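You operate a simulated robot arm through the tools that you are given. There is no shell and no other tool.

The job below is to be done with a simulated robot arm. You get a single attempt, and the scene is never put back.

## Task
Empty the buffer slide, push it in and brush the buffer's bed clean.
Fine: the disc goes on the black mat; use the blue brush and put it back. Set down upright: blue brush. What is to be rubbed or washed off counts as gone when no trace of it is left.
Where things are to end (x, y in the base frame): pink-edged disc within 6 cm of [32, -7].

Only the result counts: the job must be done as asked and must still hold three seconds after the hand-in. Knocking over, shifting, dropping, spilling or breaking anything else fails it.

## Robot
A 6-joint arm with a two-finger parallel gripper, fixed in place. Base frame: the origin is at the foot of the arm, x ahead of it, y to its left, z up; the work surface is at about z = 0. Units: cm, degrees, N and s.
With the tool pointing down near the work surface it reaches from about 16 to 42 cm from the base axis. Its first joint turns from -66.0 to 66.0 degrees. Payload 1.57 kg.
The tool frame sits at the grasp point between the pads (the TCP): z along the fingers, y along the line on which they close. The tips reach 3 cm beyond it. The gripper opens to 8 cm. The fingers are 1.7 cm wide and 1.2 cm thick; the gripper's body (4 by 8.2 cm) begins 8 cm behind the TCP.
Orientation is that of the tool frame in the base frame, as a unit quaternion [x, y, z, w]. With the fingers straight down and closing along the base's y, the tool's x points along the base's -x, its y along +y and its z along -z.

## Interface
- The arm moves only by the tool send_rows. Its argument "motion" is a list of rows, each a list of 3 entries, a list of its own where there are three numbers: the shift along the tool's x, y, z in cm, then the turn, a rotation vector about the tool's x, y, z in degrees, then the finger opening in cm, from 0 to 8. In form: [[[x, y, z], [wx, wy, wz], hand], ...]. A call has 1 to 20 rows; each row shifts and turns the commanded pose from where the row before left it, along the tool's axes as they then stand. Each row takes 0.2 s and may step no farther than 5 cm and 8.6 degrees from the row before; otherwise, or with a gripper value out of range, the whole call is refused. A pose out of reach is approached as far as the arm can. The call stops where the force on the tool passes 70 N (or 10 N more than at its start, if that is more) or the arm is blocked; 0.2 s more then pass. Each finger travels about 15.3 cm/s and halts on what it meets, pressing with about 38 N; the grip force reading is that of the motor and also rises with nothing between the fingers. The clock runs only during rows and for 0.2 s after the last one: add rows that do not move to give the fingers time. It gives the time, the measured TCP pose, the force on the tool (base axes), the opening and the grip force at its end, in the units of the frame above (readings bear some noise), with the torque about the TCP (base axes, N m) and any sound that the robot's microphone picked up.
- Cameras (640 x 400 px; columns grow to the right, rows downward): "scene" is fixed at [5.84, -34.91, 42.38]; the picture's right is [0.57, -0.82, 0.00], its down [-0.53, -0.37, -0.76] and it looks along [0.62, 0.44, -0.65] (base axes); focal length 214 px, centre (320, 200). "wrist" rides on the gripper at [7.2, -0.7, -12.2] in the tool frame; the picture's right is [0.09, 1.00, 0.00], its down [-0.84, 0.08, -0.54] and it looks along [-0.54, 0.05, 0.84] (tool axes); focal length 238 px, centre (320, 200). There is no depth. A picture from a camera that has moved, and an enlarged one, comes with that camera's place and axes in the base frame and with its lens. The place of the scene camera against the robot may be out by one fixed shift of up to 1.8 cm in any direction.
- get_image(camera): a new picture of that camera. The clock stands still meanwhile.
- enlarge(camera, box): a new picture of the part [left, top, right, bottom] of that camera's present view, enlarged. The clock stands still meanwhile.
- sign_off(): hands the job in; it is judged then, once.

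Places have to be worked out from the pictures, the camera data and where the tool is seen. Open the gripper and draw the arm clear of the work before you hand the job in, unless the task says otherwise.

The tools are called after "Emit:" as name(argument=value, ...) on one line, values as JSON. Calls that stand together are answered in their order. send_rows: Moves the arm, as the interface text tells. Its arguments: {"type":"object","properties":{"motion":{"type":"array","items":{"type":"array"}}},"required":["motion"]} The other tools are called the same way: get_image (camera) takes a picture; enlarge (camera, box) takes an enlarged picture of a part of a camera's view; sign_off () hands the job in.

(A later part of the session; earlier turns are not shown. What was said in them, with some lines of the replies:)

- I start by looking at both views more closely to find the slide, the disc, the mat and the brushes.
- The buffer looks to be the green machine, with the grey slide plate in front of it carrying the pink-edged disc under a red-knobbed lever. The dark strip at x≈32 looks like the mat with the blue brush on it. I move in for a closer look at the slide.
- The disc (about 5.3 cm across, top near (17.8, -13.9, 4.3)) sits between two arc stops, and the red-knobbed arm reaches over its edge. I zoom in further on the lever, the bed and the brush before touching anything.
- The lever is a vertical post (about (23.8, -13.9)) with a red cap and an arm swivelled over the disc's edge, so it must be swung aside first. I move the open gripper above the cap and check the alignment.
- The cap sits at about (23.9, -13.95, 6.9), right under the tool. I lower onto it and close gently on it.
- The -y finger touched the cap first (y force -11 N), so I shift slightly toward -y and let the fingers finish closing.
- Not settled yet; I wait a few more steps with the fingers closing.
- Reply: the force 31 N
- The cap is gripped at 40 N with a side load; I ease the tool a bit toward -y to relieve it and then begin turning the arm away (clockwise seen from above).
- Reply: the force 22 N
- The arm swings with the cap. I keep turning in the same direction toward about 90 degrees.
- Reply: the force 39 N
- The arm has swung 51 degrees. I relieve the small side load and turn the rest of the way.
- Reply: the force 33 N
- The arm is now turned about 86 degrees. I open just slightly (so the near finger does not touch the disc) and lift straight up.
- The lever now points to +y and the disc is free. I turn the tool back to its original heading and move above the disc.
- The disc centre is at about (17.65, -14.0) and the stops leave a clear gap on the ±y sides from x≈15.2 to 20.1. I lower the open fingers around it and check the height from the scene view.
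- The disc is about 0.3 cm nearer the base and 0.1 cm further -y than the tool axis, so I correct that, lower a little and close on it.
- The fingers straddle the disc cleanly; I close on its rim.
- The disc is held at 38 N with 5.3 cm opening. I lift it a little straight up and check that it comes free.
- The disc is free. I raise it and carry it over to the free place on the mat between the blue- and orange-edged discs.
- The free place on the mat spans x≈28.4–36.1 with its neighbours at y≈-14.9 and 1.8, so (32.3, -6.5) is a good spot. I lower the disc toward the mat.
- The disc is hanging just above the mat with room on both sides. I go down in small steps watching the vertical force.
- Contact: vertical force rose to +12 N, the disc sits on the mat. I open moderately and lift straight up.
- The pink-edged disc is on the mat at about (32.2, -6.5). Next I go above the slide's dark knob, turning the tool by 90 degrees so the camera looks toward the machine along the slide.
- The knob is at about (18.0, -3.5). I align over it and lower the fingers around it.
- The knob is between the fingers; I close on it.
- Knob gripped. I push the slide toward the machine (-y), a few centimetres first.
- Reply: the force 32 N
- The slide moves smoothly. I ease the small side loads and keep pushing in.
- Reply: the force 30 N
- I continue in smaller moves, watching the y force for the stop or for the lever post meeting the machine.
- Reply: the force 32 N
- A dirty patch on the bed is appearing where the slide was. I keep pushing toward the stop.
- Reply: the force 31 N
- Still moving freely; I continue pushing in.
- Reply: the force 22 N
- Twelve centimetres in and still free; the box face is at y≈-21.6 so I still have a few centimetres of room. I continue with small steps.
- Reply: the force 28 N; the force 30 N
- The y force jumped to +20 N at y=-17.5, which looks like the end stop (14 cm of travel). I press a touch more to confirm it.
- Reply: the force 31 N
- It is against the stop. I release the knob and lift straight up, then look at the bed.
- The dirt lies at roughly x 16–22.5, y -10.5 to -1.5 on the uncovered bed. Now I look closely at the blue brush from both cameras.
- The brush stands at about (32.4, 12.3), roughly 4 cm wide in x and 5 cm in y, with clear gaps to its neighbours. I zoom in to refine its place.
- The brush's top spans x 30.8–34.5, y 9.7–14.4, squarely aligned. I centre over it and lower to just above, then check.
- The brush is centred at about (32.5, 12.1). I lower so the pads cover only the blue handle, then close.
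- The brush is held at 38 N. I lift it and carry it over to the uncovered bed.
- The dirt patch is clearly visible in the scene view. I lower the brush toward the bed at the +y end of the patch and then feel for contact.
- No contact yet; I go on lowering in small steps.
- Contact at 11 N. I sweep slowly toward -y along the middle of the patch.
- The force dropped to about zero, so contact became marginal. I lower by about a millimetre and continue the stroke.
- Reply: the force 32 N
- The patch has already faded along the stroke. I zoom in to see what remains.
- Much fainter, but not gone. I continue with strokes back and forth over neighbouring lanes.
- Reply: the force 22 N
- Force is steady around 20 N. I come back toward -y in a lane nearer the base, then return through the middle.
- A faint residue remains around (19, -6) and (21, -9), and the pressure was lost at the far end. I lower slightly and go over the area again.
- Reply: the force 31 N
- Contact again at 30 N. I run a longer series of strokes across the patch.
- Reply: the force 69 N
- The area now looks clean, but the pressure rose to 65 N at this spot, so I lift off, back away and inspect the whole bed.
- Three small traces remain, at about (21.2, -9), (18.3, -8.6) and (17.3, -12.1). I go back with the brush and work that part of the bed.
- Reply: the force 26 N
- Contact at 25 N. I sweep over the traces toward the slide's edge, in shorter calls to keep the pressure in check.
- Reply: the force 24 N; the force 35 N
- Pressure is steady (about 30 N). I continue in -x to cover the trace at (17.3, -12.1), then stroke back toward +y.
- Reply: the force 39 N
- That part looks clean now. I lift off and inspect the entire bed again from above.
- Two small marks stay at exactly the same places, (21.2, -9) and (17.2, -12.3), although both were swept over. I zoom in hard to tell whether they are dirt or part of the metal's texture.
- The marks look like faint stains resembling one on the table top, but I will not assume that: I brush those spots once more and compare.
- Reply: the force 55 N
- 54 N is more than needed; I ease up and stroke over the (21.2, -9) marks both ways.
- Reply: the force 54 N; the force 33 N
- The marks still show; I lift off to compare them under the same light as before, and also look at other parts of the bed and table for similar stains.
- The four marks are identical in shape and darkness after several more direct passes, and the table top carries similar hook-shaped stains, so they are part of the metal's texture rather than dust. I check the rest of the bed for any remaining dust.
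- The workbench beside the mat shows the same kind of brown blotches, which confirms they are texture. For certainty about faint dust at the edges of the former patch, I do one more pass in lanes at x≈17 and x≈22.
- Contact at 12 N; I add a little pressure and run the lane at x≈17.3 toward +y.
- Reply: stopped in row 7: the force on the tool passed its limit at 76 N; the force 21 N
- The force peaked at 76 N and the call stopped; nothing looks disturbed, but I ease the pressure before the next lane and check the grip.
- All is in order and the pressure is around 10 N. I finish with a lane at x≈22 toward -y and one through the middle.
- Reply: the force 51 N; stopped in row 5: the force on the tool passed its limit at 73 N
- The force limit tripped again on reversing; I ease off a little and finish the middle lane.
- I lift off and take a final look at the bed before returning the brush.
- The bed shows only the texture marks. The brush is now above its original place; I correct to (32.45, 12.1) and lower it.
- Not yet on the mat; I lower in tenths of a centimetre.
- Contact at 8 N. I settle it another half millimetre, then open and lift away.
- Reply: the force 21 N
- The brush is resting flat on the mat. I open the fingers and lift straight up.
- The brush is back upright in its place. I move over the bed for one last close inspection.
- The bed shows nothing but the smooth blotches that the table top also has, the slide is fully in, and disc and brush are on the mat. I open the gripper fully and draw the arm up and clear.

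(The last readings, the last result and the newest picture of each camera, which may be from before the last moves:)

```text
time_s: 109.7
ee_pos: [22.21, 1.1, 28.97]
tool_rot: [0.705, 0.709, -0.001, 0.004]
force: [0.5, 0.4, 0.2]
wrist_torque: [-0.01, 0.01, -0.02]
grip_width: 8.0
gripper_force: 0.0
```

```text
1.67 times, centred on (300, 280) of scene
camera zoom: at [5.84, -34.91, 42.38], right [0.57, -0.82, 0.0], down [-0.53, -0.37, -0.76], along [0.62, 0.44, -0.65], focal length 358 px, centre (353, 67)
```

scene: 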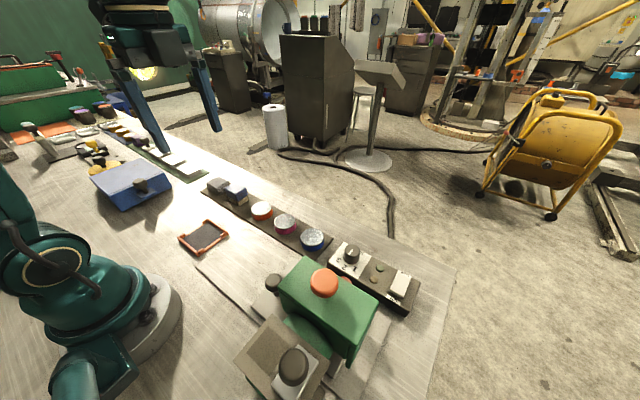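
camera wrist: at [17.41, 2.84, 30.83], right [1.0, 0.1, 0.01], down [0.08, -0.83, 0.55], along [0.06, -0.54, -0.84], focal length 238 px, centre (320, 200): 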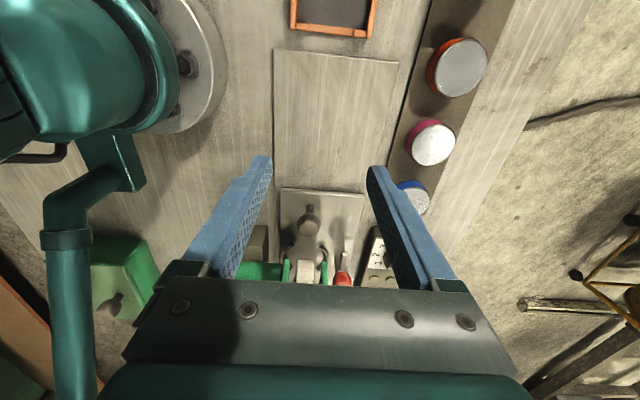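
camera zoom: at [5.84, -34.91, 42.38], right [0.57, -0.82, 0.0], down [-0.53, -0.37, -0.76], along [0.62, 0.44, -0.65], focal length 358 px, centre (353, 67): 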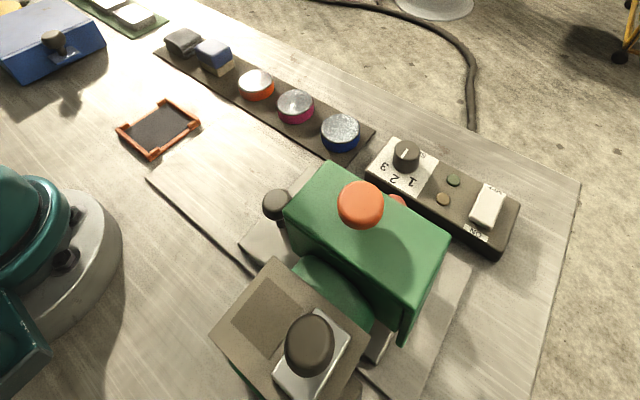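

Everything else stands where it was. One last zoom on the bed without the arm's shadow before handing in.

Emit:
enlarge(camera="scene", box=[195, 220, 305, 310])

Emit:
enlarge(camera="wrist", box=[160, 60, 340, 220])

```text
4.44 times, centred on (250, 265) of scene
camera zoom: at [5.84, -34.91, 42.38], right [0.57, -0.82, 0.0], down [-0.53, -0.37, -0.76], along [0.62, 0.44, -0.65], focal length 953 px, centre (631, -89)
```

zoom: 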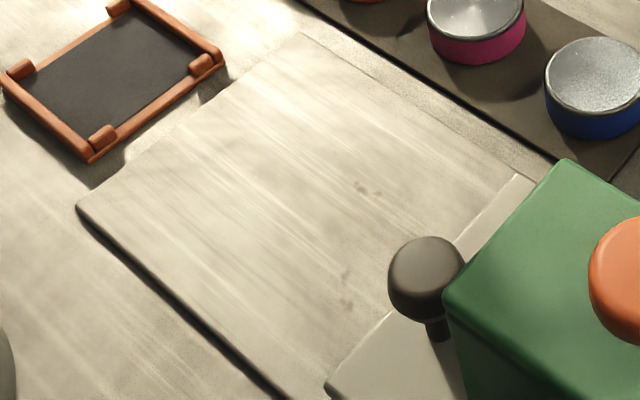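

```text
2.50 times, centred on (250, 140) of wrist
camera zoom: at [21.51, 8.47, 40.89], right [1.0, 0.1, 0.01], down [0.08, -0.83, 0.55], along [0.06, -0.54, -0.84], focal length 596 px, centre (495, 350)
```

zoom: 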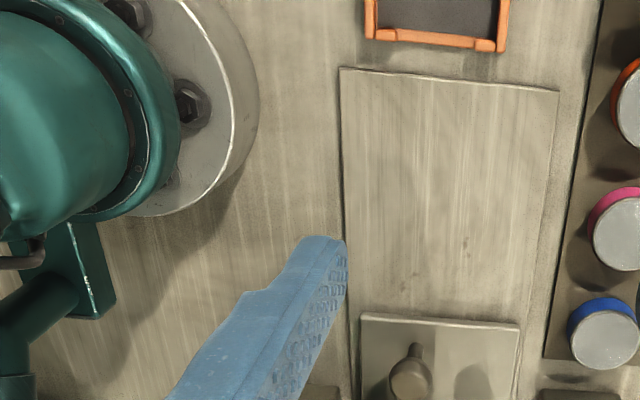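

The dust patch is gone; the remaining faint blotches never changed under repeated brushing and match the table's texture. The disc is on the mat, the slide is in, the brush is back upright and the arm is clear, so I hand the job in.

Emit:
sign_off()

```text
The job is handed in.
```

I emptied the buffer slide, pushed it in, brushed the bed and handed the job in. No verdict came back.

- **Disc:** the pink-edged disc is on the black mat at about (32.2, -6.5), close to the target at (32, -7). I had to swing the red-capped clamp aside to free it, and I left the clamp open.
- **Slide:** I pushed it in about 14 cm until it met a firm stop.
- **Bed:** the dust patch is gone. A few faint blotches remain near (21, -9) and (17, -12). They did not change under several direct passes, and the table top has similar marks, so I judged them to be part of the metal's surface. If they count as dirt, the bed is not fully clean.
- **Brush:** the blue brush is back upright within a few millimetres of where it stood.

While brushing, the force limit tripped twice, at 76 N and 73 N. I saw no damage, and nothing else was moved. The arm was clear with the gripper open at hand-in.
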